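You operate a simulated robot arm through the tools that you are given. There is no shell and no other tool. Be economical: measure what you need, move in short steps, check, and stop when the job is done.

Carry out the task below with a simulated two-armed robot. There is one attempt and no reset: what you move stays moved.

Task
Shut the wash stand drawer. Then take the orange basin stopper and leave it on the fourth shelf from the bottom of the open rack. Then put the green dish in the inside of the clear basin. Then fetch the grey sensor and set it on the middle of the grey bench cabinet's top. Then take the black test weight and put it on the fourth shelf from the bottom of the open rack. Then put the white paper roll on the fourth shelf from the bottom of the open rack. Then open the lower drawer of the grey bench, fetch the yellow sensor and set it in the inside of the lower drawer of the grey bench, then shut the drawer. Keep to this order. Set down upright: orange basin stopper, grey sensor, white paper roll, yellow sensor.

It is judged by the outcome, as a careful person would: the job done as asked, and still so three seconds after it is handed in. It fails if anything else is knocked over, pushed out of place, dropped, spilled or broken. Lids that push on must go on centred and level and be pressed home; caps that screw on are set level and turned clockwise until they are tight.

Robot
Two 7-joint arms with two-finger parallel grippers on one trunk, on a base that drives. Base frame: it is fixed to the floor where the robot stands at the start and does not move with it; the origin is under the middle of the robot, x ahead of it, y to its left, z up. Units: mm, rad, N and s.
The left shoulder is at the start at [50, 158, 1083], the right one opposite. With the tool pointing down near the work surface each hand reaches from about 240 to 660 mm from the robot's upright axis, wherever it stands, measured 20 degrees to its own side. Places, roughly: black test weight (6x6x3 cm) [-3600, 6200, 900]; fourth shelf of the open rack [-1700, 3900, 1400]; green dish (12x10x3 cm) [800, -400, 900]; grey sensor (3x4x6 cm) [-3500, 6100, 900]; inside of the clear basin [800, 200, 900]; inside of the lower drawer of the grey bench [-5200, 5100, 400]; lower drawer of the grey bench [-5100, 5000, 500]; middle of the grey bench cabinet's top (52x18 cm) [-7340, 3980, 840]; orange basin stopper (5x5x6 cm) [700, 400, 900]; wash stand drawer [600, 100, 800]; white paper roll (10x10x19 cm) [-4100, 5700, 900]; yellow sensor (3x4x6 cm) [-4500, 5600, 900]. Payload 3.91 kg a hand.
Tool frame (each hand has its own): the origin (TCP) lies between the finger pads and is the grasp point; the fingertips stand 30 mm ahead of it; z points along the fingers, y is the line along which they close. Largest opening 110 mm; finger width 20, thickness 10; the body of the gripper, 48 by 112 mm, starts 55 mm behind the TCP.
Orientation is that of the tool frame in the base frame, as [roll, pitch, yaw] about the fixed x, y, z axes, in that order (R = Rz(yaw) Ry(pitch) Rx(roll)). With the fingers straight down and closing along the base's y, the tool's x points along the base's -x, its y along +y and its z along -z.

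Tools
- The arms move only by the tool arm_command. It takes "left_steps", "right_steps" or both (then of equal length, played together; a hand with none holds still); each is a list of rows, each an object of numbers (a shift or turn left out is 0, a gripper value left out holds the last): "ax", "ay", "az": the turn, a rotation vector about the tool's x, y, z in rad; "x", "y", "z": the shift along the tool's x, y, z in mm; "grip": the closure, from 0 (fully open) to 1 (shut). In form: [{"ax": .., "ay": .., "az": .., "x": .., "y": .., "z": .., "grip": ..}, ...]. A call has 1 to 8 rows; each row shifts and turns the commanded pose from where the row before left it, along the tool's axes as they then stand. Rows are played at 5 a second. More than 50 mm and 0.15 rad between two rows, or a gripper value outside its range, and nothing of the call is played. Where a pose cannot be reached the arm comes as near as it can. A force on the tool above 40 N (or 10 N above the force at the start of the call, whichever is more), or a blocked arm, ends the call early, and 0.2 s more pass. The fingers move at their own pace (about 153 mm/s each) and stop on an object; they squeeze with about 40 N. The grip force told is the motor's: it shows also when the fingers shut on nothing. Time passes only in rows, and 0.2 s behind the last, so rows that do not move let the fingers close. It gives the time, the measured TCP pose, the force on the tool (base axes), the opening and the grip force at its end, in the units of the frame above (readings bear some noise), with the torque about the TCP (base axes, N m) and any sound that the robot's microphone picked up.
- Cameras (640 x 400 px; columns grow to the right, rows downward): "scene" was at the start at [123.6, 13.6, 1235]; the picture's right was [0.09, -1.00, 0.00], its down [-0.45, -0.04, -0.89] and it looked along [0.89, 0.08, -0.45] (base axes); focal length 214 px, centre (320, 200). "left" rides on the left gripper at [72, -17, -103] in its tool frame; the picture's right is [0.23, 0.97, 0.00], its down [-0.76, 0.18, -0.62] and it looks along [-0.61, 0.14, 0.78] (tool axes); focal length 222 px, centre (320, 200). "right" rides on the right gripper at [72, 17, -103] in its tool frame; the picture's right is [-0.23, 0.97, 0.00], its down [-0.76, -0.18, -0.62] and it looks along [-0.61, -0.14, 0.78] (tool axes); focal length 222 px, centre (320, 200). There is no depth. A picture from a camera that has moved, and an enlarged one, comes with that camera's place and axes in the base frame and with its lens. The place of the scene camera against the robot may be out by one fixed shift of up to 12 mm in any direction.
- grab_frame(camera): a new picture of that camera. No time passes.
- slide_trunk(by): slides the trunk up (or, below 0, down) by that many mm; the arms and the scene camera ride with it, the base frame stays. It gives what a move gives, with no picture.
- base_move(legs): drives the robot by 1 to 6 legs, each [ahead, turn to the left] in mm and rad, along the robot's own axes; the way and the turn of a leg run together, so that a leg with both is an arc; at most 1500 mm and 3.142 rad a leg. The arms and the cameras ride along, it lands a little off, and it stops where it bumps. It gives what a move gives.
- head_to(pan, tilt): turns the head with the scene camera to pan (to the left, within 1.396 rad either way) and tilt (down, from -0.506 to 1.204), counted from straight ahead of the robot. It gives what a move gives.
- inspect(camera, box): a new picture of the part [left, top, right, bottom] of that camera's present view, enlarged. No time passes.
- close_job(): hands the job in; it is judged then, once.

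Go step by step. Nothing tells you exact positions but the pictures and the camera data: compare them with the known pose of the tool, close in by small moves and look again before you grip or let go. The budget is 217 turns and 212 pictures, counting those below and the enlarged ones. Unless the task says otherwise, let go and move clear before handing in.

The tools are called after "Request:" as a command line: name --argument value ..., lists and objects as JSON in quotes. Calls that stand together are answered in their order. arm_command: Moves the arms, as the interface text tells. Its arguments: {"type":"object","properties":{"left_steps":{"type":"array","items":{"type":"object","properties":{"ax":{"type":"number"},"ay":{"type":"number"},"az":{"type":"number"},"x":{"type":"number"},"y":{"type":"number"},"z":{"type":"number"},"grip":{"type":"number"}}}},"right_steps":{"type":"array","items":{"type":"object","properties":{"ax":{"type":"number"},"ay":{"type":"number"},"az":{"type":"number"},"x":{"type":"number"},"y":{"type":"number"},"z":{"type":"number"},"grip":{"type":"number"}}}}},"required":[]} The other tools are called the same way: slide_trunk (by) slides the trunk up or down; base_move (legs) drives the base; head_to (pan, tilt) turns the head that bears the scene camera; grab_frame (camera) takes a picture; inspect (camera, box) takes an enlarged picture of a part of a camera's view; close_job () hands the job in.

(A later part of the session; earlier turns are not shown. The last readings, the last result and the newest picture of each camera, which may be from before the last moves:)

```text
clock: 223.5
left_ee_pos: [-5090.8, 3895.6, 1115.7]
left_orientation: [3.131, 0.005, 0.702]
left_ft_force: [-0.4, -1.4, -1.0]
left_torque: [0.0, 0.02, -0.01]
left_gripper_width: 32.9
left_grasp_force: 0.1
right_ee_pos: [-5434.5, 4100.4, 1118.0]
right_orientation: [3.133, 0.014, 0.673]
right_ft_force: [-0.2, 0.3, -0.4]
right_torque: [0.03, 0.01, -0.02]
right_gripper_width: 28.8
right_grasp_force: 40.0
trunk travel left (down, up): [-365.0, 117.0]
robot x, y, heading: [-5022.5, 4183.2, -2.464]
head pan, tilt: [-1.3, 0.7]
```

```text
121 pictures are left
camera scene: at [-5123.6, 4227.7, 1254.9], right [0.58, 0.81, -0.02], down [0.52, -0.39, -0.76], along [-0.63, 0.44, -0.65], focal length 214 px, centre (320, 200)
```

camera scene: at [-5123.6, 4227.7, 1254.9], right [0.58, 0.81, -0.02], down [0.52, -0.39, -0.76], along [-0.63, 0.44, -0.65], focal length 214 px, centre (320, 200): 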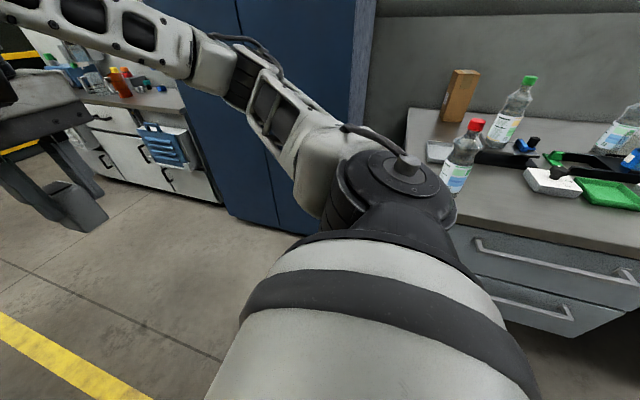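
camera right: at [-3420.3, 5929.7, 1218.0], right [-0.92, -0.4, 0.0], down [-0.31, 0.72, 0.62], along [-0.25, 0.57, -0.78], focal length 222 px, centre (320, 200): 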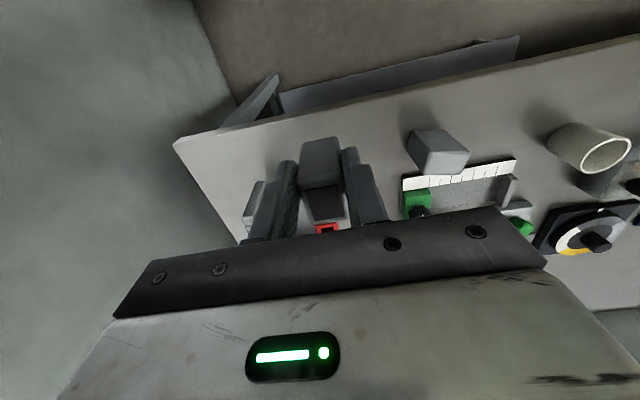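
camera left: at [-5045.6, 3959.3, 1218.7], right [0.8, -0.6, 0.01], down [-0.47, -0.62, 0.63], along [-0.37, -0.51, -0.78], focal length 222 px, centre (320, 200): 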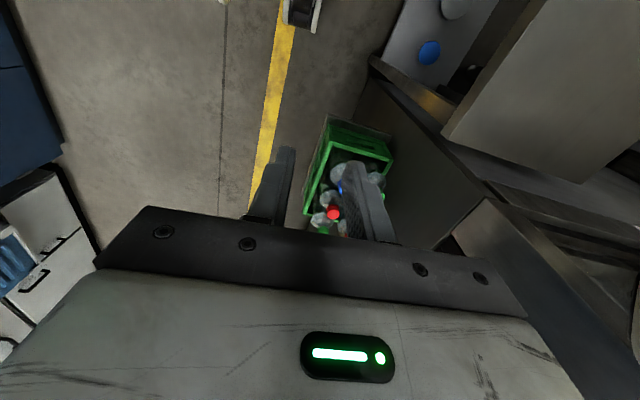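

I bumped on my left side, by the little table. I'll back off along the same line, shift right, raise the trunk so the elbows clear the bottles, and look again.

Request:
base_move --legs '[[-150, 0.0]]'

Request:
slide_trunk --by 115

Request:
head_to --pan 1.1 --tilt 0.7

Request:
grab_frame --camera "scene"

```text
clock: 224.9
left_ee_pos: [-4980.7, 3976.5, 1111.3]
left_orientation: [3.135, -0.009, 0.701]
left_ft_force: [0.1, 0.0, 0.4]
left_torque: [-0.05, 0.01, 0.0]
left_gripper_width: 33.2
left_grasp_force: 0.0
right_ee_pos: [-5323.2, 4182.2, 1114.1]
right_orientation: [3.14, -0.001, 0.672]
right_ft_force: [0.5, 1.1, -0.4]
right_torque: [0.01, -0.02, 0.01]
right_gripper_width: 28.9
right_grasp_force: 40.2
trunk travel left (down, up): [-365.0, 117.0]
robot x, y, heading: [-4907.8, 4273.8, -2.464]
head pan, tilt: [-1.3, 0.7]
```

```text
clock: 226.3
left_ee_pos: [-4981.7, 3977.2, 1226.2]
left_orientation: [3.137, -0.012, 0.704]
left_ft_force: [0.8, -0.7, -0.7]
left_torque: [-0.02, 0.01, 0.01]
left_gripper_width: 33.2
left_grasp_force: 0.1
right_ee_pos: [-5323.8, 4181.9, 1228.0]
right_orientation: [3.139, 0.0, 0.673]
right_ft_force: [-0.9, 0.1, -0.8]
right_torque: [0.02, -0.03, 0.01]
right_gripper_width: 28.9
right_grasp_force: 40.2
trunk travel left (down, up): [-480.0, 2.0]
robot x, y, heading: [-4908.0, 4280.7, -2.464]
head pan, tilt: [-1.3, 0.7]
```

```text
clock: 228.6
left_ee_pos: [-4981.3, 3976.1, 1225.4]
left_orientation: [3.135, -0.009, 0.702]
left_ft_force: [-0.8, 0.3, -0.3]
left_torque: [0.01, 0.01, -0.02]
left_gripper_width: 33.2
left_grasp_force: 0.1
right_ee_pos: [-5324.9, 4181.0, 1228.1]
right_orientation: [3.14, 0.001, 0.67]
right_ft_force: [0.5, 0.1, -1.2]
right_torque: [0.03, -0.02, 0.02]
right_gripper_width: 29.0
right_grasp_force: 40.2
trunk travel left (down, up): [-480.0, 2.0]
robot x, y, heading: [-4908.2, 4276.7, -2.462]
head pan, tilt: [1.1, 0.7]
```

```text
120 pictures are left
camera scene: at [-4928.9, 4173.2, 1369.6], right [-0.98, -0.2, 0.0], down [-0.13, 0.63, -0.76], along [0.16, -0.75, -0.64], focal length 214 px, centre (320, 200)
```

scene: 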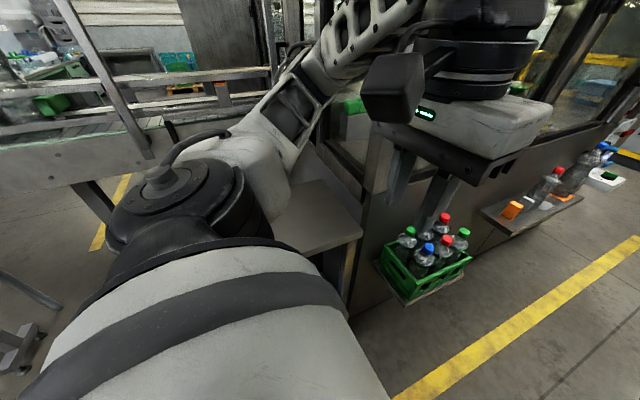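

Request:
base_move --legs '[[0, -0.42], [400, 0.0], [0, 0.34], [700, 0.0]]'

Request:
head_to --pan -0.5 --tilt 0.4

Request:
grab_frame --camera "scene"

```text
clock: 236.8
left_ee_pos: [-5981.0, 3499.9, 1224.1]
left_orientation: [3.137, -0.011, 0.611]
left_ft_force: [-0.8, -0.2, -0.5]
left_torque: [0.03, 0.0, -0.03]
left_gripper_width: 32.9
left_grasp_force: 0.0
right_ee_pos: [-6304.0, 3732.8, 1227.7]
right_orientation: [3.14, -0.002, 0.581]
right_ft_force: [0.7, 0.4, -1.1]
right_torque: [0.0, 0.0, 0.0]
right_gripper_width: 29.0
right_grasp_force: 39.4
trunk travel left (down, up): [-480.0, 2.0]
robot x, y, heading: [-5881.3, 3789.4, -2.557]
head pan, tilt: [1.1, 0.7]
```

```text
clock: 238.4
left_ee_pos: [-5980.2, 3498.9, 1224.5]
left_orientation: [3.136, -0.009, 0.613]
left_ft_force: [0.0, 0.1, 0.3]
left_torque: [-0.03, -0.04, 0.02]
left_gripper_width: 32.8
left_grasp_force: 0.1
right_ee_pos: [-6304.7, 3733.2, 1228.5]
right_orientation: [3.141, 0.0, 0.581]
right_ft_force: [0.1, -0.4, -0.8]
right_torque: [0.0, -0.01, -0.04]
right_gripper_width: 28.8
right_grasp_force: 40.1
trunk travel left (down, up): [-480.0, 2.0]
robot x, y, heading: [-5881.8, 3793.8, -2.555]
head pan, tilt: [-0.499, 0.4]
```

```text
119 pictures are left
camera scene: at [-6013.2, 3765.9, 1396.5], right [-0.09, 1.0, 0.0], down [0.39, 0.03, -0.92], along [-0.92, -0.08, -0.39], focal length 214 px, centre (320, 200)
```

scene: 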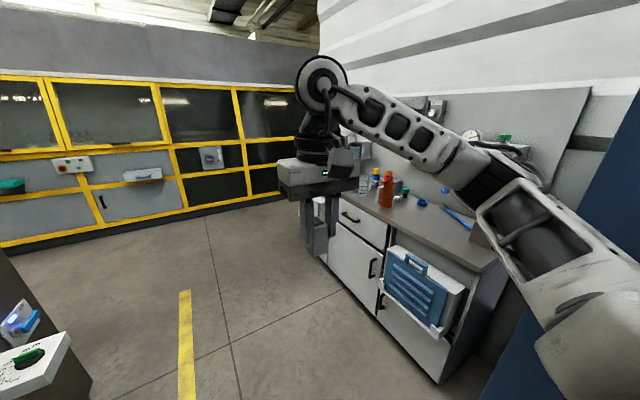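

The grey-topped cabinet bench is ahead on the right. I'll drive past the locker and turn to face it.

Request:
base_move --legs '[[0, 0.03], [930, 0.0], [0, -1.55]]'

Request:
head_to --pan 0.0 --tilt 0.4

Request:
grab_frame --camera "scene"

```text
clock: 247.6
left_ee_pos: [-6943.3, 3319.6, 1225.6]
left_orientation: [3.136, -0.009, -0.899]
left_ft_force: [-0.6, -1.1, 0.2]
left_torque: [0.02, 0.02, 0.0]
left_gripper_width: 33.0
left_grasp_force: 0.0
right_ee_pos: [-6730.0, 3656.6, 1227.5]
right_orientation: [3.139, 0.0, -0.927]
right_ft_force: [-0.2, -0.2, -1.1]
right_torque: [-0.03, 0.04, -0.02]
right_gripper_width: 28.8
right_grasp_force: 39.9
trunk travel left (down, up): [-480.0, 2.0]
robot x, y, heading: [-6647.5, 3236.5, 2.218]
head pan, tilt: [-0.499, 0.4]
```

```text
clock: 248.5
left_ee_pos: [-6944.5, 3319.5, 1225.9]
left_orientation: [3.136, -0.009, -0.899]
left_ft_force: [-0.6, 0.3, 0.1]
left_torque: [-0.04, 0.02, -0.01]
left_gripper_width: 32.8
left_grasp_force: 0.0
right_ee_pos: [-6729.0, 3657.0, 1227.5]
right_orientation: [3.141, 0.0, -0.931]
right_ft_force: [0.3, -0.6, -1.0]
right_torque: [-0.01, 0.02, 0.01]
right_gripper_width: 29.0
right_grasp_force: 39.8
trunk travel left (down, up): [-480.0, 2.0]
robot x, y, heading: [-6643.8, 3237.3, 2.219]
head pan, tilt: [0.0, 0.4]
```

```text
118 pictures are left
camera scene: at [-6734.0, 3347.7, 1396.5], right [0.8, 0.6, 0.0], down [0.23, -0.31, -0.92], along [-0.55, 0.74, -0.39], focal length 214 px, centre (320, 200)
```

scene: 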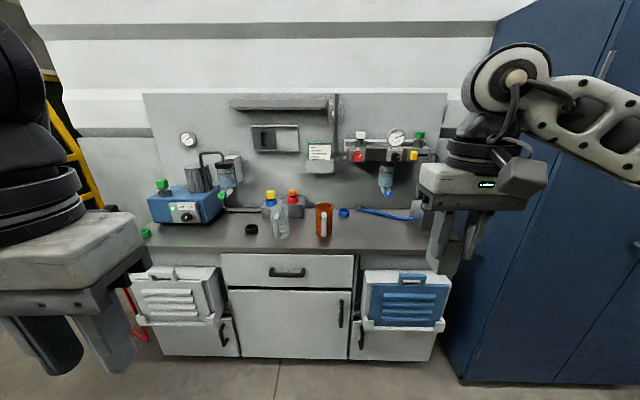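

Request:
inspect --camera "scene" --box '[220, 170, 420, 290]'

```text
3.20 times, centred on (320, 230) of scene
camera zoom: at [-6734.0, 3347.7, 1396.5], right [0.8, 0.6, 0.0], down [0.23, -0.31, -0.92], along [-0.55, 0.74, -0.39], focal length 686 px, centre (320, 104)
```

zoom: 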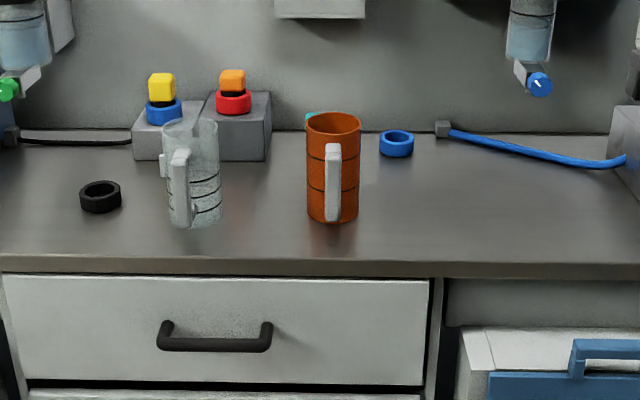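

The clear strip on the cabinet top lies between the clear jug and the orange cup. I'll drive in so the right hand can set the sensor there, slightly in front of the jugs for clearance.

Request:
base_move --legs '[[0, 0.38], [470, 0.0], [0, -0.4]]'

Request:
slide_trunk --by -120

Request:
head_to --pan -0.1 --tilt 0.7

Request:
grab_frame --camera "scene"

Request:
grab_frame --camera "right"

```text
clock: 253.7
left_ee_pos: [-7341.8, 3553.5, 1224.8]
left_orientation: [3.137, -0.008, -0.901]
left_ft_force: [0.3, 0.0, -0.2]
left_torque: [0.0, 0.04, 0.0]
left_gripper_width: 33.0
left_grasp_force: 0.0
right_ee_pos: [-7127.5, 3888.8, 1228.2]
right_orientation: [3.139, 0.0, -0.932]
right_ft_force: [0.9, 0.7, -0.4]
right_torque: [-0.02, 0.04, 0.02]
right_gripper_width: 28.9
right_grasp_force: 40.2
trunk travel left (down, up): [-480.0, 2.0]
robot x, y, heading: [-7048.7, 3471.0, 2.218]
head pan, tilt: [0.0, 0.4]
```

```text
clock: 255.2
left_ee_pos: [-7343.7, 3552.3, 1105.3]
left_orientation: [3.137, -0.01, -0.899]
left_ft_force: [-0.1, -0.7, -0.6]
left_torque: [-0.02, -0.02, 0.02]
left_gripper_width: 32.9
left_grasp_force: 0.0
right_ee_pos: [-7128.2, 3889.4, 1108.4]
right_orientation: [3.138, 0.0, -0.932]
right_ft_force: [-0.4, 0.1, -0.7]
right_torque: [-0.02, -0.03, 0.0]
right_gripper_width: 28.8
right_grasp_force: 39.9
trunk travel left (down, up): [-360.0, 122.0]
robot x, y, heading: [-7050.9, 3467.1, 2.22]
head pan, tilt: [0.0, 0.4]
```

```text
clock: 255.9
left_ee_pos: [-7343.0, 3553.1, 1104.8]
left_orientation: [3.135, -0.009, -0.899]
left_ft_force: [-0.3, -0.1, 0.5]
left_torque: [0.02, 0.03, -0.04]
left_gripper_width: 33.3
left_grasp_force: 0.0
right_ee_pos: [-7127.0, 3888.7, 1109.4]
right_orientation: [3.14, 0.001, -0.932]
right_ft_force: [0.9, 0.7, -0.7]
right_torque: [0.01, 0.02, 0.01]
right_gripper_width: 28.7
right_grasp_force: 40.1
trunk travel left (down, up): [-360.0, 122.0]
robot x, y, heading: [-7046.6, 3470.8, 2.212]
head pan, tilt: [-0.099, 0.7]
```

```text
116 pictures are left
camera scene: at [-7121.8, 3579.2, 1249.7], right [0.86, 0.52, 0.0], down [0.33, -0.55, -0.77], along [-0.4, 0.65, -0.64], focal length 214 px, centre (320, 200)
```

scene: 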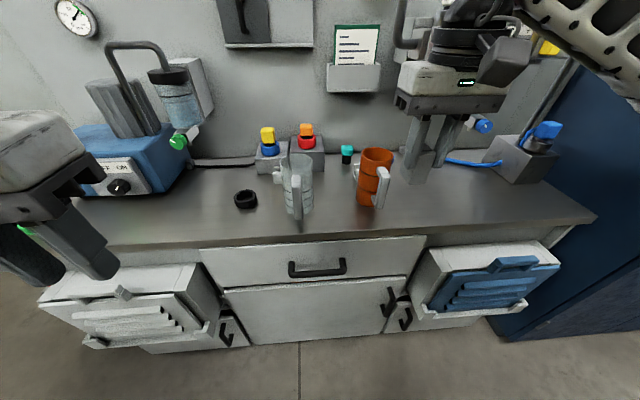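

```text
115 pictures are left
camera right: at [-7097.3, 3821.5, 1212.7], right [-0.92, -0.4, 0.0], down [-0.31, 0.72, 0.62], along [-0.25, 0.57, -0.78], focal length 222 px, centre (320, 200)
```

right: 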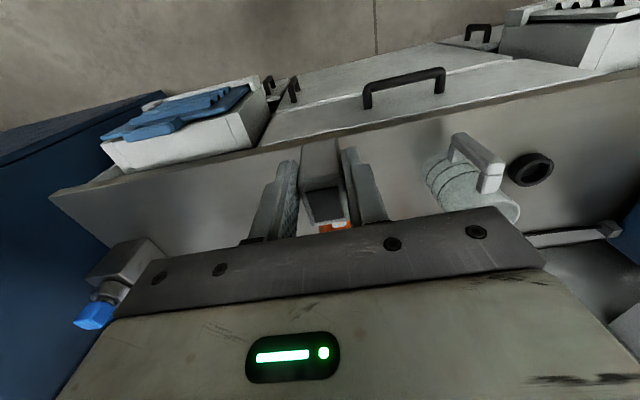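

Request:
arm_command --right_steps '[{"y": 37}, {"y": 37}, {"y": 36}, {"x": -40}, {"x": -40}, {"x": -30}]'

Request:
grab_frame --camera "scene"

Request:
grab_frame --camera "right"

```text
clock: 257.4
left_ee_pos: [-7343.9, 3553.6, 1105.8]
left_orientation: [3.137, -0.008, -0.901]
left_ft_force: [0.3, 0.0, -0.3]
left_torque: [0.0, 0.01, -0.01]
left_gripper_width: 32.5
left_grasp_force: 0.2
right_ee_pos: [-7282.0, 3911.7, 1107.4]
right_orientation: [3.14, -0.002, -0.932]
right_ft_force: [0.3, 0.2, -0.2]
right_torque: [0.03, 0.01, 0.01]
right_gripper_width: 28.9
right_grasp_force: 39.7
trunk travel left (down, up): [-360.0, 122.0]
robot x, y, heading: [-7045.7, 3468.8, 2.217]
head pan, tilt: [-0.099, 0.7]
```

```text
114 pictures are left
camera scene: at [-7122.0, 3579.3, 1249.6], right [0.86, 0.52, 0.0], down [0.33, -0.55, -0.76], along [-0.4, 0.65, -0.64], focal length 214 px, centre (320, 200)
```

scene: 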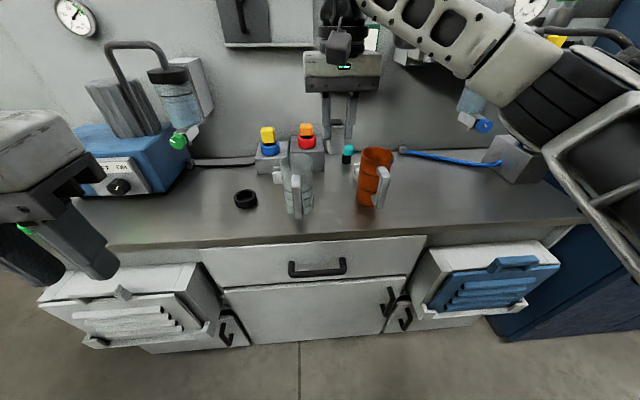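

```text
113 pictures are left
camera right: at [-7252.0, 3844.9, 1212.5], right [-0.92, -0.4, 0.0], down [-0.31, 0.72, 0.62], along [-0.25, 0.57, -0.78], focal length 222 px, centre (320, 200)
```

right: 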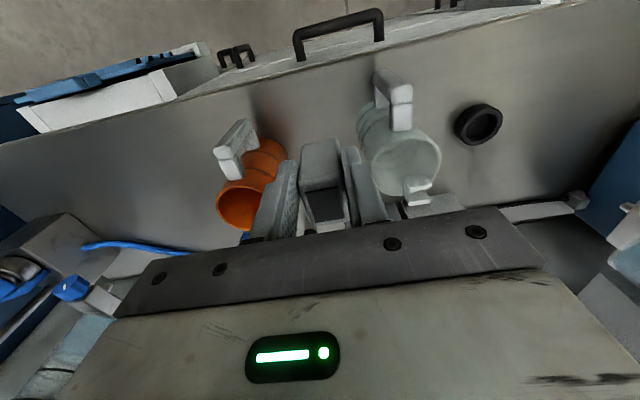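

The gap between jug and cup is narrower than the gripper body at depth, so I'll place the sensor just ahead of them, still centred on the strip. I'll position first, then check before descending.

Request:
arm_command --right_steps '[{"y": -24}, {"x": -39}, {"z": 30}, {"z": 30}]'

Request:
inspect --camera "scene" --box '[240, 60, 440, 260]'

Request:
grab_frame --camera "right"

```text
clock: 258.4
left_ee_pos: [-7342.8, 3552.9, 1105.4]
left_orientation: [3.135, -0.007, -0.901]
left_ft_force: [-0.3, 0.0, -0.5]
left_torque: [-0.01, 0.04, -0.02]
left_gripper_width: 32.9
left_grasp_force: 0.0
right_ee_pos: [-7284.7, 3957.0, 1046.5]
right_orientation: [3.139, -0.002, -0.932]
right_ft_force: [0.0, -0.1, -0.4]
right_torque: [-0.03, -0.04, 0.02]
right_gripper_width: 29.0
right_grasp_force: 40.3
trunk travel left (down, up): [-360.0, 122.0]
robot x, y, heading: [-7046.9, 3468.4, 2.217]
head pan, tilt: [-0.099, 0.7]
```

```text
2.00 times, centred on (340, 160) of scene
camera zoom: at [-7121.8, 3579.4, 1249.7], right [0.86, 0.52, 0.0], down [0.33, -0.55, -0.76], along [-0.4, 0.65, -0.64], focal length 429 px, centre (280, 280)
```

zoom: 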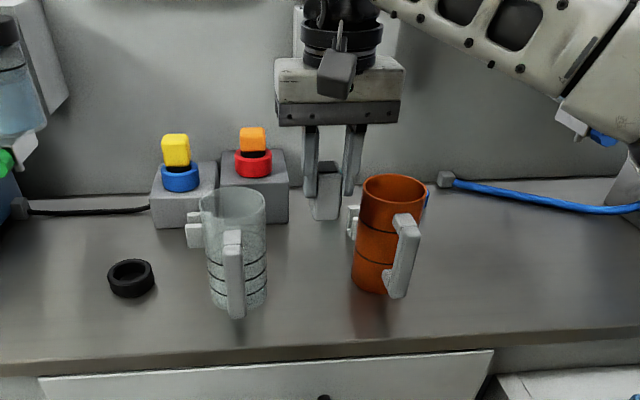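

```text
111 pictures are left
camera right: at [-7255.3, 3889.6, 1151.4], right [-0.92, -0.4, 0.0], down [-0.31, 0.72, 0.62], along [-0.25, 0.57, -0.78], focal length 222 px, centre (320, 200)
```

right: 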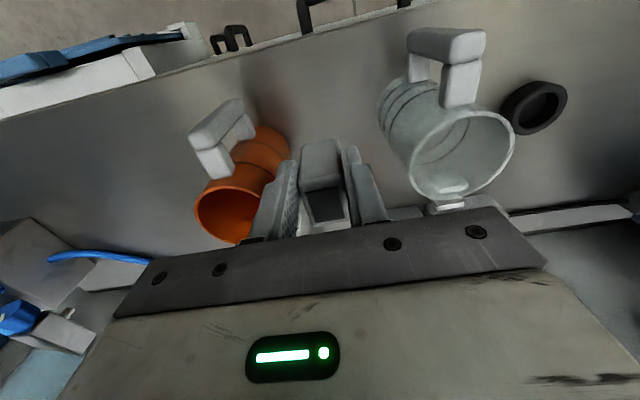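

My refined estimate puts the jug's edge 69 mm to one side and the cup's 53 mm to the other, with both mostly deeper in. The hand fits here, so I'll nudge 4 mm left and descend in stages.

Request:
arm_command --right_steps '[{"y": 4}, {"z": 35}, {"z": 35}]'

Request:
inspect --camera "scene" --box '[240, 60, 440, 260]'

Request:
grab_frame --camera "right"

```text
clock: 259.1
left_ee_pos: [-7343.2, 3553.4, 1105.2]
left_orientation: [3.137, -0.009, -0.9]
left_ft_force: [-0.5, 0.8, 0.2]
left_torque: [0.01, 0.0, -0.02]
left_gripper_width: 33.0
left_grasp_force: 0.1
right_ee_pos: [-7289.9, 3957.3, 979.2]
right_orientation: [3.14, -0.001, -0.932]
right_ft_force: [-0.2, 0.4, -1.0]
right_torque: [0.03, -0.01, 0.02]
right_gripper_width: 28.7
right_grasp_force: 40.0
trunk travel left (down, up): [-360.0, 122.0]
robot x, y, heading: [-7041.2, 3470.4, 2.216]
head pan, tilt: [-0.099, 0.7]
```

```text
2.00 times, centred on (340, 160) of scene
camera zoom: at [-7121.8, 3579.4, 1249.7], right [0.86, 0.52, 0.0], down [0.33, -0.55, -0.76], along [-0.4, 0.65, -0.64], focal length 429 px, centre (280, 280)
```

zoom: 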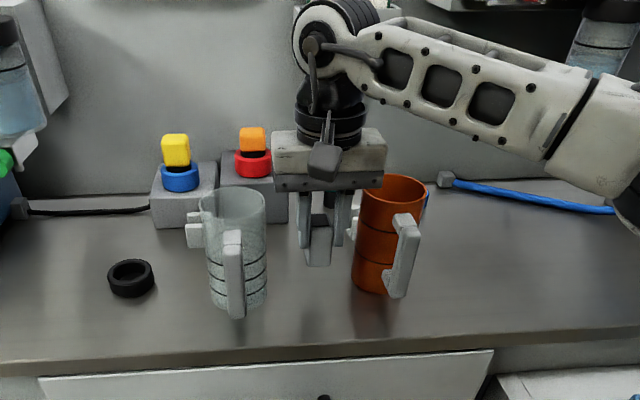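

```text
109 pictures are left
camera right: at [-7259.2, 3889.0, 1083.2], right [-0.92, -0.4, 0.0], down [-0.31, 0.72, 0.62], along [-0.25, 0.57, -0.78], focal length 222 px, centre (320, 200)
```

right: 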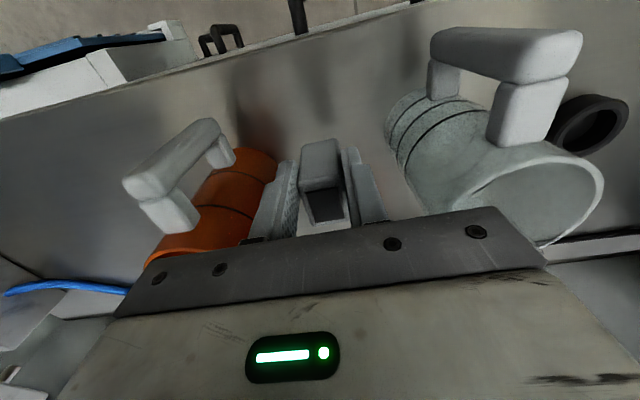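

Request:
arm_command --right_steps '[{"x": 6}, {"z": 25}, {"z": 25}]'

Request:
inspect --camera "scene" --box '[240, 60, 440, 260]'

Request:
grab_frame --camera "right"

```text
clock: 259.9
left_ee_pos: [-7343.5, 3553.4, 1105.3]
left_orientation: [3.136, -0.007, -0.902]
left_ft_force: [-0.6, 0.6, -0.5]
left_torque: [0.01, -0.04, -0.03]
left_gripper_width: 33.0
left_grasp_force: 0.0
right_ee_pos: [-7284.4, 3951.8, 927.1]
right_orientation: [3.14, -0.001, -0.931]
right_ft_force: [-0.5, -0.6, 0.2]
right_torque: [-0.02, -0.03, -0.02]
right_gripper_width: 28.6
right_grasp_force: 40.0
trunk travel left (down, up): [-360.0, 122.0]
robot x, y, heading: [-7044.6, 3468.5, 2.215]
head pan, tilt: [-0.099, 0.7]
```

```text
2.00 times, centred on (340, 160) of scene
camera zoom: at [-7121.7, 3579.4, 1249.7], right [0.86, 0.52, 0.0], down [0.33, -0.55, -0.76], along [-0.4, 0.65, -0.64], focal length 429 px, centre (280, 280)
```

zoom: 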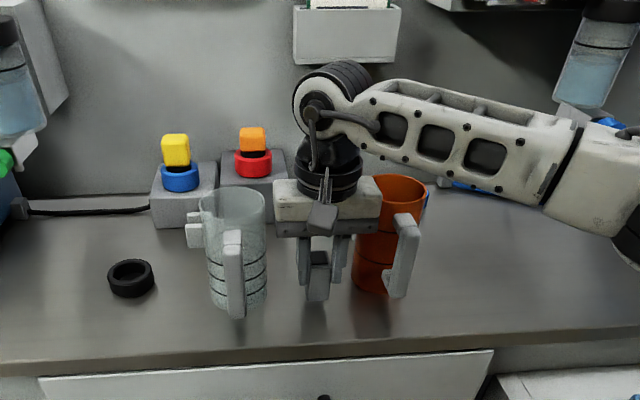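

```text
107 pictures are left
camera right: at [-7254.6, 3883.6, 1032.4], right [-0.92, -0.4, 0.0], down [-0.31, 0.72, 0.62], along [-0.25, 0.57, -0.78], focal length 222 px, centre (320, 200)
```

right: 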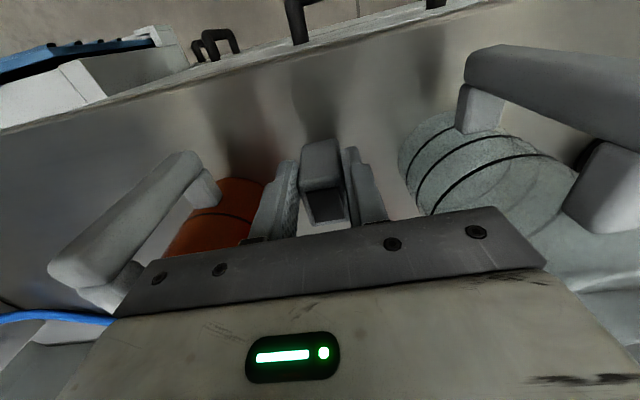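

No contact and the clearances look fine on both sides. I'll continue slowly down to the surface.

Request:
arm_command --right_steps '[{"z": 12}, {"z": 10}, {"z": 6}, {"z": 4}, {"z": 4}, {"z": 3}, {"z": 3}, {"z": 3}]'

Request:
inspect --camera "scene" --box '[290, 140, 390, 240]'

```text
clock: 260.8
left_ee_pos: [-7342.0, 3553.4, 1105.8]
left_orientation: [3.136, -0.006, -0.902]
left_ft_force: [-0.3, -0.9, -0.2]
left_torque: [-0.02, -0.01, -0.04]
left_gripper_width: 32.9
left_grasp_force: 0.0
right_ee_pos: [-7286.8, 3953.4, 910.5]
right_orientation: [3.133, 0.015, -0.933]
right_ft_force: [2.7, -2.2, 16.0]
right_torque: [-0.07, -0.37, -0.02]
right_gripper_width: 28.9
right_grasp_force: 39.8
trunk travel left (down, up): [-360.0, 122.0]
robot x, y, heading: [-7047.1, 3468.8, 2.216]
head pan, tilt: [-0.099, 0.7]
stopped in row 4 (right hand): the force on the tool passed its limit at 45 N (the readings are from after the stop); the commanded pose is now the measured one
```

```text
4.00 times, centred on (340, 190) of scene
camera zoom: at [-7121.1, 3578.4, 1249.8], right [0.86, 0.52, 0.0], down [0.33, -0.55, -0.77], along [-0.4, 0.66, -0.64], focal length 858 px, centre (240, 240)
```

zoom: 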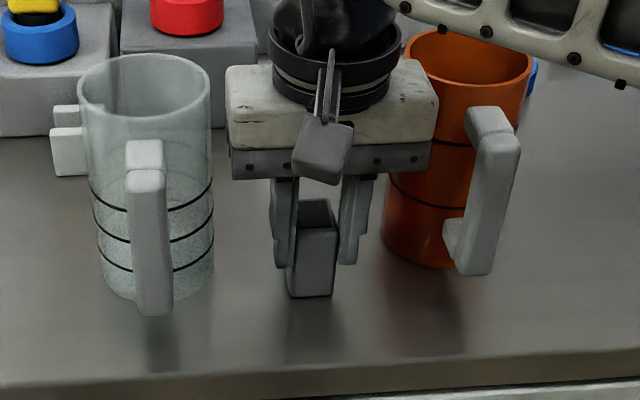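

The sensor has touched down; the surface is at about z 867. I'll ease off, release just a bit, and rise straight up.

Request:
arm_command --right_steps '[{"z": -1}, {"grip": 0.6}, {}, {"z": -10}, {"z": -25}, {"z": -40}, {"z": -45}]'

Request:
inspect --camera "scene" --box '[240, 60, 440, 260]'

```text
clock: 262.4
left_ee_pos: [-7343.3, 3553.7, 1105.6]
left_orientation: [3.137, -0.01, -0.903]
left_ft_force: [0.0, -0.6, 0.2]
left_torque: [0.0, -0.03, -0.01]
left_gripper_width: 33.1
left_grasp_force: 0.1
right_ee_pos: [-7285.4, 3951.4, 1028.4]
right_orientation: [3.135, 0.01, -0.936]
right_ft_force: [1.0, -0.5, 0.6]
right_torque: [-0.01, 0.0, 0.0]
right_gripper_width: 44.2
right_grasp_force: 0.0
trunk travel left (down, up): [-360.0, 122.0]
robot x, y, heading: [-7049.3, 3467.3, 2.216]
head pan, tilt: [-0.099, 0.7]
```

```text
2.00 times, centred on (340, 160) of scene
camera zoom: at [-7121.5, 3578.9, 1249.6], right [0.86, 0.52, 0.0], down [0.33, -0.55, -0.77], along [-0.4, 0.65, -0.64], focal length 429 px, centre (280, 280)
```

zoom: 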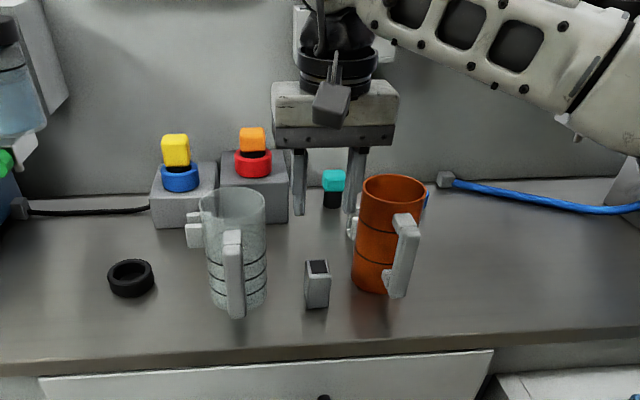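

The grey sensor stands upright on the cabinet top. Next is the black test weight, so I'll back out, turn, and return along the aisle, staying right of centre.

Request:
arm_command --right_steps '[{"z": -40}, {"x": 45, "z": -20}, {"x": 45}, {"x": 45}, {"x": 45}]'

Request:
slide_trunk --by 115

Request:
base_move --legs '[[-430, 0.0], [0, -1.595], [1400, 0.0]]'

```text
clock: 263.6
left_ee_pos: [-7343.1, 3552.6, 1105.6]
left_orientation: [3.137, -0.007, -0.902]
left_ft_force: [-0.5, 0.5, -0.6]
left_torque: [0.0, 0.04, -0.02]
left_gripper_width: 33.2
left_grasp_force: 0.0
right_ee_pos: [-7174.8, 3806.5, 1086.0]
right_orientation: [3.134, 0.012, -0.936]
right_ft_force: [0.7, 0.5, -0.2]
right_torque: [-0.01, 0.05, 0.02]
right_gripper_width: 43.5
right_grasp_force: 0.0
trunk travel left (down, up): [-360.0, 122.0]
robot x, y, heading: [-7047.3, 3471.0, 2.216]
head pan, tilt: [-0.099, 0.7]
```

```text
clock: 265.1
left_ee_pos: [-7343.2, 3554.0, 1221.0]
left_orientation: [3.137, -0.009, -0.902]
left_ft_force: [0.1, 0.3, -0.4]
left_torque: [0.01, 0.06, -0.01]
left_gripper_width: 33.1
left_grasp_force: 0.1
right_ee_pos: [-7175.7, 3806.9, 1201.1]
right_orientation: [3.135, 0.011, -0.933]
right_ft_force: [-0.4, 0.6, -0.3]
right_torque: [-0.01, 0.0, 0.01]
right_gripper_width: 44.1
right_grasp_force: 0.2
trunk travel left (down, up): [-475.0, 7.0]
robot x, y, heading: [-7046.1, 3468.7, 2.214]
head pan, tilt: [-0.099, 0.7]
```

```text
clock: 278.1
left_ee_pos: [-5605.1, 4279.3, 1220.3]
left_orientation: [3.136, -0.009, -2.438]
left_ft_force: [-0.4, 0.1, 0.0]
left_torque: [0.05, 0.0, 0.01]
left_gripper_width: 33.2
left_grasp_force: 0.1
right_ee_pos: [-5345.4, 4122.3, 1201.8]
right_orientation: [3.133, 0.013, -2.468]
right_ft_force: [-0.3, -0.6, -0.2]
right_torque: [-0.02, 0.03, -0.03]
right_gripper_width: 44.3
right_grasp_force: 0.3
trunk travel left (down, up): [-475.0, 7.0]
robot x, y, heading: [-5678.1, 3980.0, 0.678]
head pan, tilt: [-0.099, 0.7]
```

Request:
base_move --legs '[[0, -0.07], [1400, 0.0], [0, -0.02], [1000, 0.0]]'

Request:
head_to --pan 0.2 --tilt 0.5

Request:
grab_frame --camera "scene"

```text
clock: 290.8
left_ee_pos: [-3596.0, 5662.4, 1219.7]
left_orientation: [3.137, -0.01, -2.503]
left_ft_force: [0.1, -0.5, -1.0]
left_torque: [0.02, 0.03, 0.0]
left_gripper_width: 33.0
left_grasp_force: 0.1
right_ee_pos: [-3348.3, 5486.2, 1200.3]
right_orientation: [3.134, 0.011, -2.54]
right_ft_force: [-0.5, 0.4, -0.6]
right_torque: [0.02, 0.02, -0.04]
right_gripper_width: 43.8
right_grasp_force: 0.0
trunk travel left (down, up): [-475.0, 7.0]
robot x, y, heading: [-3693.2, 5374.1, 0.611]
head pan, tilt: [-0.099, 0.7]
```

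```text
clock: 291.6
left_ee_pos: [-3595.8, 5661.3, 1220.7]
left_orientation: [3.135, -0.009, -2.506]
left_ft_force: [-0.4, -0.3, 0.8]
left_torque: [0.0, 0.01, 0.0]
left_gripper_width: 32.9
left_grasp_force: 0.0
right_ee_pos: [-3347.3, 5485.1, 1201.2]
right_orientation: [3.136, 0.013, -2.539]
right_ft_force: [0.3, 0.4, 0.2]
right_torque: [-0.01, 0.05, 0.01]
right_gripper_width: 44.1
right_grasp_force: 0.1
trunk travel left (down, up): [-475.0, 7.0]
robot x, y, heading: [-3688.5, 5365.9, 0.614]
head pan, tilt: [0.201, 0.499]
```

```text
104 pictures are left
camera scene: at [-3601.5, 5461.9, 1382.3], right [0.72, -0.69, 0.0], down [-0.33, -0.35, -0.88], along [0.61, 0.64, -0.48], focal length 214 px, centre (320, 200)
```

scene: 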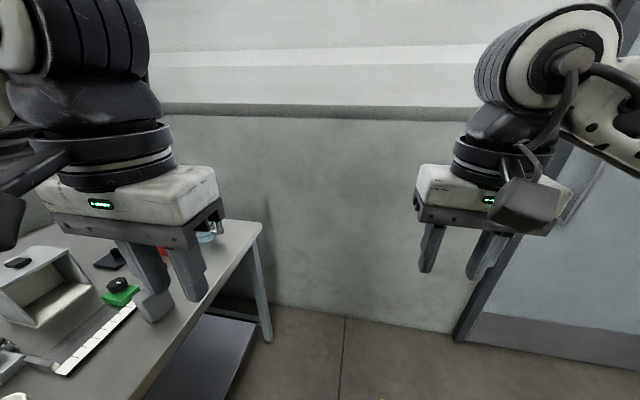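

Request:
base_move --legs '[[370, 0.0], [0, 1.58], [50, 0.0]]'

Request:
slide_trunk --by -75

Request:
head_to --pan -0.25 --tilt 0.7

Request:
grab_frame --camera "scene"

Request:
grab_frame --camera "right"

```text
clock: 298.4
left_ee_pos: [-3706.0, 5711.5, 1220.0]
left_orientation: [3.137, -0.01, -0.914]
left_ft_force: [0.1, -0.1, 0.1]
left_torque: [-0.04, -0.02, 0.01]
left_gripper_width: 33.1
left_grasp_force: 0.1
right_ee_pos: [-3534.0, 5963.3, 1201.0]
right_orientation: [3.133, 0.01, -0.948]
right_ft_force: [-0.3, -0.7, -0.6]
right_torque: [-0.02, 0.0, 0.0]
right_gripper_width: 44.3
right_grasp_force: 0.0
trunk travel left (down, up): [-475.0, 7.0]
robot x, y, heading: [-3408.0, 5619.7, 2.202]
head pan, tilt: [0.201, 0.499]
```

```text
clock: 299.5
left_ee_pos: [-3705.0, 5709.4, 1147.1]
left_orientation: [3.136, -0.009, -0.915]
left_ft_force: [-0.3, -0.4, 1.1]
left_torque: [0.02, 0.03, 0.0]
left_gripper_width: 33.1
left_grasp_force: 0.1
right_ee_pos: [-3532.8, 5962.4, 1126.7]
right_orientation: [3.134, 0.012, -0.948]
right_ft_force: [0.7, 0.8, -0.9]
right_torque: [0.02, -0.03, 0.01]
right_gripper_width: 44.1
right_grasp_force: 0.1
trunk travel left (down, up): [-400.0, 82.0]
robot x, y, heading: [-3410.5, 5620.0, 2.198]
head pan, tilt: [0.201, 0.499]
```

```text
clock: 300.4
left_ee_pos: [-3704.0, 5711.5, 1145.1]
left_orientation: [3.136, -0.009, -0.912]
left_ft_force: [0.7, -0.5, -0.2]
left_torque: [-0.02, 0.01, 0.0]
left_gripper_width: 33.0
left_grasp_force: 0.0
right_ee_pos: [-3532.9, 5962.0, 1126.3]
right_orientation: [3.134, 0.012, -0.948]
right_ft_force: [-0.3, 0.0, -0.4]
right_torque: [0.01, -0.05, 0.0]
right_gripper_width: 44.2
right_grasp_force: 0.0
trunk travel left (down, up): [-400.0, 82.0]
robot x, y, heading: [-3411.3, 5622.2, 2.2]
head pan, tilt: [-0.25, 0.7]
```

```text
103 pictures are left
camera scene: at [-3471.6, 5739.0, 1289.7], right [0.93, 0.37, 0.0], down [0.24, -0.6, -0.77], along [-0.28, 0.71, -0.64], focal length 214 px, centre (320, 200)
```

scene: 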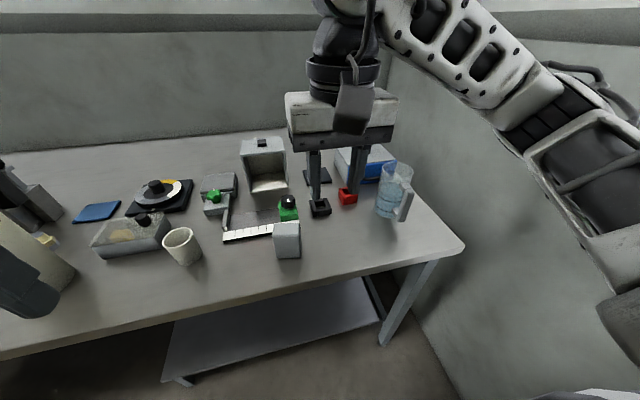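

```text
102 pictures are left
camera right: at [-3503.2, 5893.3, 1229.6], right [-0.92, -0.38, 0.01], down [-0.29, 0.72, 0.63], along [-0.25, 0.58, -0.78], focal length 222 px, centre (320, 200)
```

right: 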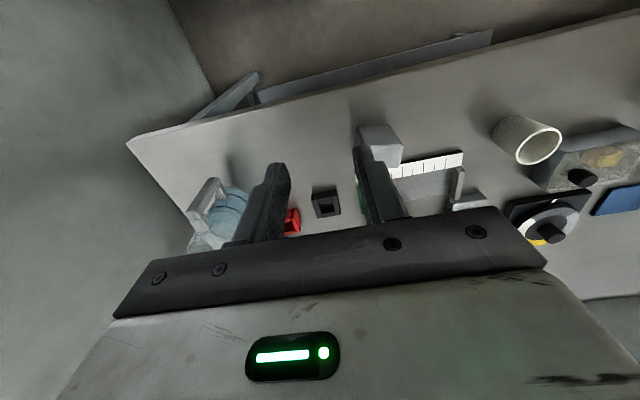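

Request:
inspect --camera "right" --box '[280, 170, 370, 230]'

Request:
inspect --camera "scene" --box '[270, 150, 380, 260]'

```text
6.67 times, centred on (325, 200) of right
camera zoom: at [-3503.2, 5893.3, 1229.6], right [-0.92, -0.38, 0.01], down [-0.29, 0.72, 0.63], along [-0.25, 0.58, -0.78], focal length 1481 px, centre (287, 200)
```

zoom: 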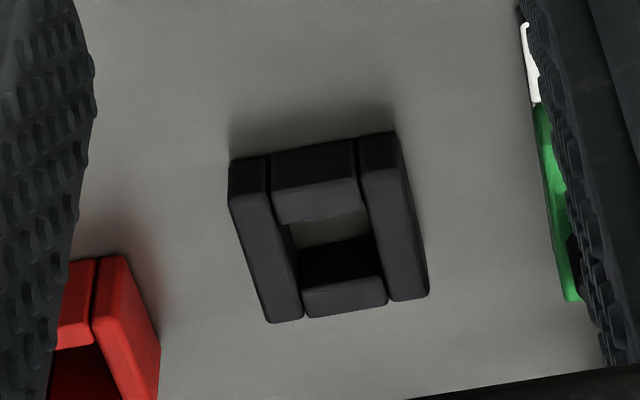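

```text
3.64 times, centred on (325, 205) of scene
camera zoom: at [-3471.6, 5739.0, 1289.7], right [0.93, 0.37, 0.0], down [0.24, -0.6, -0.77], along [-0.28, 0.71, -0.64], focal length 780 px, centre (302, 182)
```

zoom: 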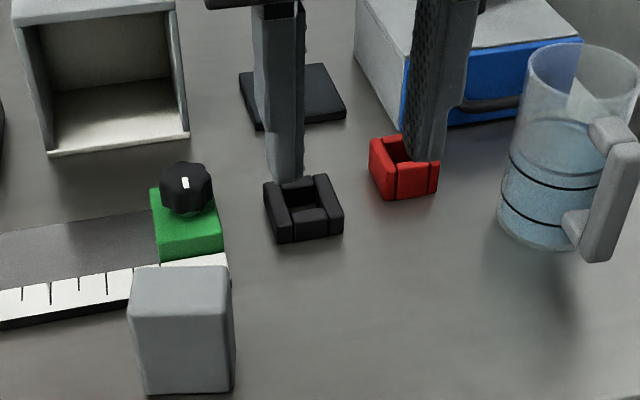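

The black test weight is a 6 cm square frame at about (-3628, 6147). I'll move over it with a 70 mm opening and check.

Request:
arm_command --right_steps '[{"x": -45, "y": -8, "grip": 0.364}, {"x": -45, "y": -8}, {"x": -45, "y": -8}, {"x": -45, "y": -8}, {"x": -23}, {"z": 45}, {"z": 45}, {"z": 30}]'

Request:
grab_frame --camera "right"

Request:
inspect --camera "scene" --box '[250, 110, 410, 270]'

```text
clock: 302.2
left_ee_pos: [-3704.4, 5711.0, 1145.2]
left_orientation: [3.138, -0.008, -0.915]
left_ft_force: [-0.5, -0.7, -0.2]
left_torque: [0.02, -0.02, -0.03]
left_gripper_width: 32.8
left_grasp_force: 0.0
right_ee_pos: [-3627.5, 6145.6, 1005.6]
right_orientation: [3.133, 0.013, -0.945]
right_ft_force: [-0.2, -0.5, 0.0]
right_torque: [-0.03, -0.01, 0.0]
right_gripper_width: 70.1
right_grasp_force: 0.1
trunk travel left (down, up): [-400.0, 82.0]
robot x, y, heading: [-3410.4, 5623.9, 2.198]
head pan, tilt: [-0.25, 0.7]
```

```text
99 pictures are left
camera right: at [-3597.2, 6076.6, 1111.0], right [-0.92, -0.38, 0.01], down [-0.29, 0.72, 0.63], along [-0.25, 0.58, -0.78], focal length 222 px, centre (320, 200)
```

right: 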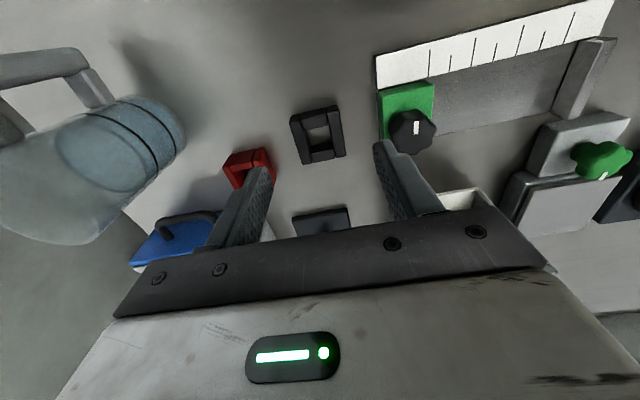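

```text
2.50 times, centred on (330, 190) of scene
camera zoom: at [-3471.6, 5739.2, 1289.7], right [0.93, 0.37, 0.0], down [0.24, -0.6, -0.76], along [-0.28, 0.71, -0.64], focal length 536 px, centre (295, 225)
```

zoom: 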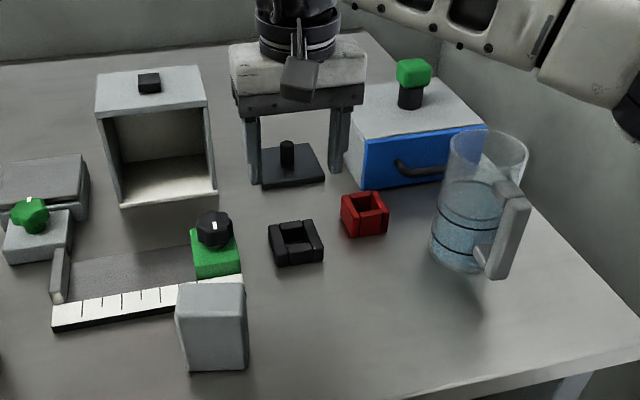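

Request:
arm_command --right_steps '[{"x": -15.5, "y": -4}, {"z": 35}, {"z": 30}]'

Request:
grab_frame --camera "right"

```text
clock: 303.0
left_ee_pos: [-3704.6, 5711.7, 1145.4]
left_orientation: [3.137, -0.009, -0.915]
left_ft_force: [0.8, 0.3, -0.7]
left_torque: [0.01, 0.01, -0.01]
left_gripper_width: 32.9
left_grasp_force: 0.1
right_ee_pos: [-3635.5, 6162.3, 943.0]
right_orientation: [3.133, 0.012, -0.946]
right_ft_force: [-0.9, 0.4, -0.9]
right_torque: [0.02, 0.03, 0.03]
right_gripper_width: 69.9
right_grasp_force: 0.1
trunk travel left (down, up): [-400.0, 82.0]
robot x, y, heading: [-3411.7, 5622.1, 2.203]
head pan, tilt: [-0.25, 0.7]
```

```text
97 pictures are left
camera right: at [-3604.7, 6093.4, 1046.1], right [-0.92, -0.39, 0.01], down [-0.29, 0.72, 0.63], along [-0.25, 0.58, -0.78], focal length 222 px, centre (320, 200)
```

right: 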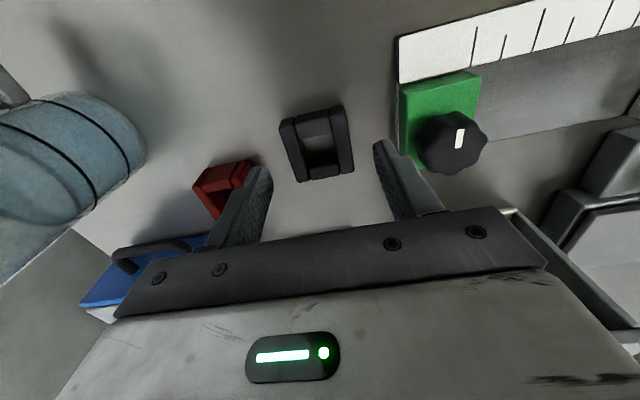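

The weight is centred and aligned. Lower and grip.

Request:
arm_command --right_steps '[{"z": 20}, {"z": 12}, {"z": 5}, {"grip": 1}, {}, {}]'

Request:
arm_command --right_steps '[{"z": -15}, {"z": -40}, {"z": -45}, {"z": -45}, {"z": -40}, {"x": 45}, {"x": 45}, {"x": 45}]'

Request:
grab_frame --camera "right"

Request:
grab_frame --camera "scene"

```text
clock: 304.4
left_ee_pos: [-3705.8, 5711.3, 1144.5]
left_orientation: [3.137, -0.007, -0.914]
left_ft_force: [0.3, 1.0, 0.2]
left_torque: [-0.01, 0.0, -0.01]
left_gripper_width: 33.2
left_grasp_force: 0.1
right_ee_pos: [-3635.9, 6163.2, 906.8]
right_orientation: [3.135, 0.013, -0.948]
right_ft_force: [-0.2, -0.5, 0.5]
right_torque: [-0.01, 0.01, -0.02]
right_gripper_width: 0.0
right_grasp_force: 37.9
trunk travel left (down, up): [-400.0, 82.0]
robot x, y, heading: [-3406.9, 5619.9, 2.199]
head pan, tilt: [-0.25, 0.7]
```

```text
clock: 306.2
left_ee_pos: [-3704.7, 5710.9, 1147.1]
left_orientation: [3.136, -0.008, -0.914]
left_ft_force: [-0.9, 0.8, -0.5]
left_torque: [-0.03, 0.01, 0.01]
left_gripper_width: 32.8
left_grasp_force: 0.0
right_ee_pos: [-3554.8, 6048.5, 1091.3]
right_orientation: [3.135, 0.013, -0.95]
right_ft_force: [0.8, 0.3, -0.2]
right_torque: [-0.01, -0.01, -0.03]
right_gripper_width: 0.0
right_grasp_force: 37.5
trunk travel left (down, up): [-400.0, 82.0]
robot x, y, heading: [-3410.1, 5622.7, 2.196]
head pan, tilt: [-0.25, 0.7]
```

```text
96 pictures are left
camera right: at [-3524.8, 5980.8, 1195.0], right [-0.92, -0.38, 0.01], down [-0.29, 0.72, 0.63], along [-0.25, 0.58, -0.78], focal length 222 px, centre (320, 200)
```

right: 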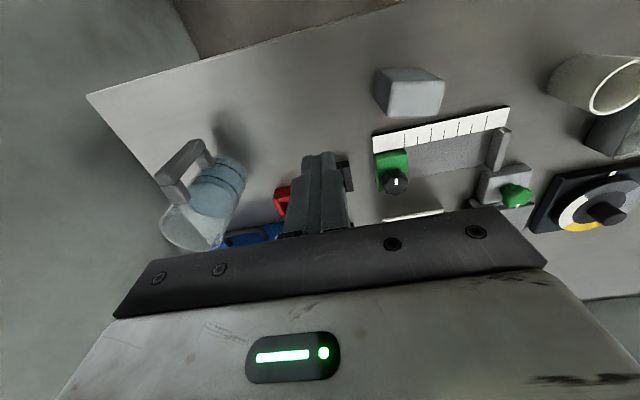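

```text
95 pictures are left
camera scene: at [-3471.2, 5738.8, 1289.7], right [0.93, 0.37, 0.0], down [0.24, -0.6, -0.77], along [-0.28, 0.71, -0.64], focal length 214 px, centre (320, 200)
```

scene: 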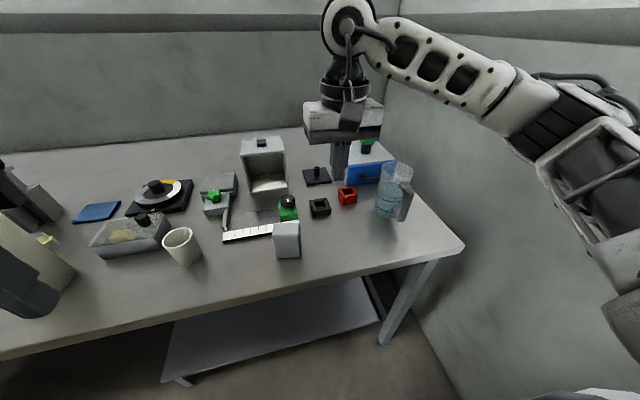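

The fingers closed on nothing. The bench surface is really at about z 840, so the weight is lower than I thought, and it hasn't moved. I'll go back with corrected height.

Request:
arm_command --right_steps '[{"x": -45, "grip": 0.364}, {"x": -45, "y": -3}, {"x": -45, "y": -2}, {"x": -15}, {"z": 45}, {"z": 45}, {"z": 45}, {"z": 20}]'

Request:
grab_frame --camera "right"

```text
clock: 308.0
left_ee_pos: [-3704.6, 5710.4, 1145.7]
left_orientation: [3.136, -0.011, -0.915]
left_ft_force: [0.0, 1.1, 0.6]
left_torque: [-0.02, 0.02, 0.0]
left_gripper_width: 33.1
left_grasp_force: 0.0
right_ee_pos: [-3639.7, 6176.5, 935.7]
right_orientation: [3.135, 0.011, -0.947]
right_ft_force: [0.5, 0.2, 0.7]
right_torque: [0.0, 0.01, -0.04]
right_gripper_width: 69.8
right_grasp_force: 0.1
trunk travel left (down, up): [-400.0, 82.0]
robot x, y, heading: [-3411.4, 5617.9, 2.196]
head pan, tilt: [-0.25, 0.7]
```

```text
94 pictures are left
camera right: at [-3608.2, 6108.3, 1039.0], right [-0.92, -0.38, 0.01], down [-0.29, 0.72, 0.63], along [-0.25, 0.58, -0.78], focal length 222 px, centre (320, 200)
```

right: 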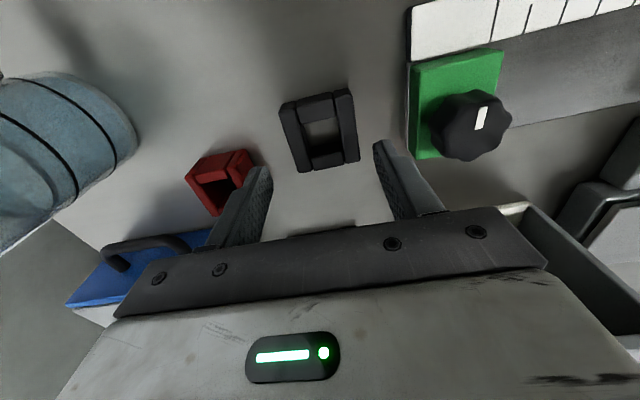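

Request:
arm_command --right_steps '[{"x": 3, "z": 25}, {"z": 20}, {"z": 8}, {"z": 5}, {"grip": 1}, {}, {}]'

Request:
grab_frame --camera "right"

```text
clock: 309.6
left_ee_pos: [-3705.1, 5711.3, 1146.6]
left_orientation: [3.136, -0.009, -0.916]
left_ft_force: [0.2, 0.2, 0.0]
left_torque: [-0.01, 0.03, -0.04]
left_gripper_width: 32.9
left_grasp_force: 0.1
right_ee_pos: [-3637.4, 6176.3, 880.9]
right_orientation: [3.135, 0.016, -0.946]
right_ft_force: [2.2, 5.4, 12.0]
right_torque: [0.31, -0.51, 0.13]
right_gripper_width: 55.4
right_grasp_force: 40.2
trunk travel left (down, up): [-400.0, 82.0]
robot x, y, heading: [-3408.0, 5621.3, 2.199]
head pan, tilt: [-0.25, 0.7]
```

```text
93 pictures are left
camera right: at [-3607.0, 6106.4, 983.7], right [-0.92, -0.38, 0.01], down [-0.29, 0.72, 0.63], along [-0.25, 0.58, -0.77], focal length 222 px, centre (320, 200)
```

right: 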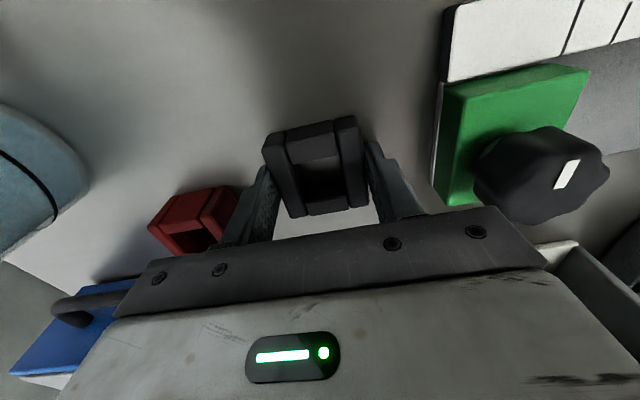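

Gripped, at 55 mm. Lift and check it follows.

Request:
arm_command --right_steps '[{"z": -12}, {"z": -40}, {"z": -45}, {"z": -45}, {"z": -45}, {"x": 45, "z": -20}, {"x": 45}, {"x": 45}]'

Request:
grab_frame --camera "scene"

```text
clock: 311.4
left_ee_pos: [-3705.0, 5710.2, 1145.2]
left_orientation: [3.136, -0.007, -0.914]
left_ft_force: [-0.5, 0.2, -2.0]
left_torque: [0.02, 0.0, -0.02]
left_gripper_width: 33.0
left_grasp_force: 0.0
right_ee_pos: [-3560.7, 6062.1, 1083.4]
right_orientation: [3.135, 0.011, -0.948]
right_ft_force: [0.7, 0.0, -1.2]
right_torque: [-0.02, -0.01, 0.03]
right_gripper_width: 55.4
right_grasp_force: 40.0
trunk travel left (down, up): [-400.0, 82.0]
robot x, y, heading: [-3409.2, 5623.1, 2.2]
head pan, tilt: [-0.25, 0.7]
```

```text
92 pictures are left
camera scene: at [-3471.2, 5738.9, 1289.7], right [0.93, 0.37, 0.0], down [0.24, -0.6, -0.77], along [-0.28, 0.71, -0.64], focal length 214 px, centre (320, 200)
```

scene: 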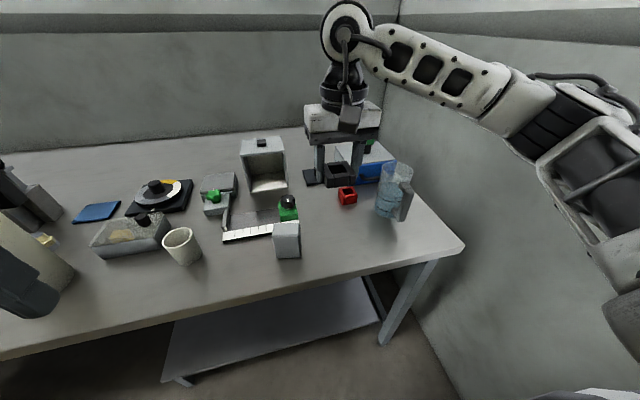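

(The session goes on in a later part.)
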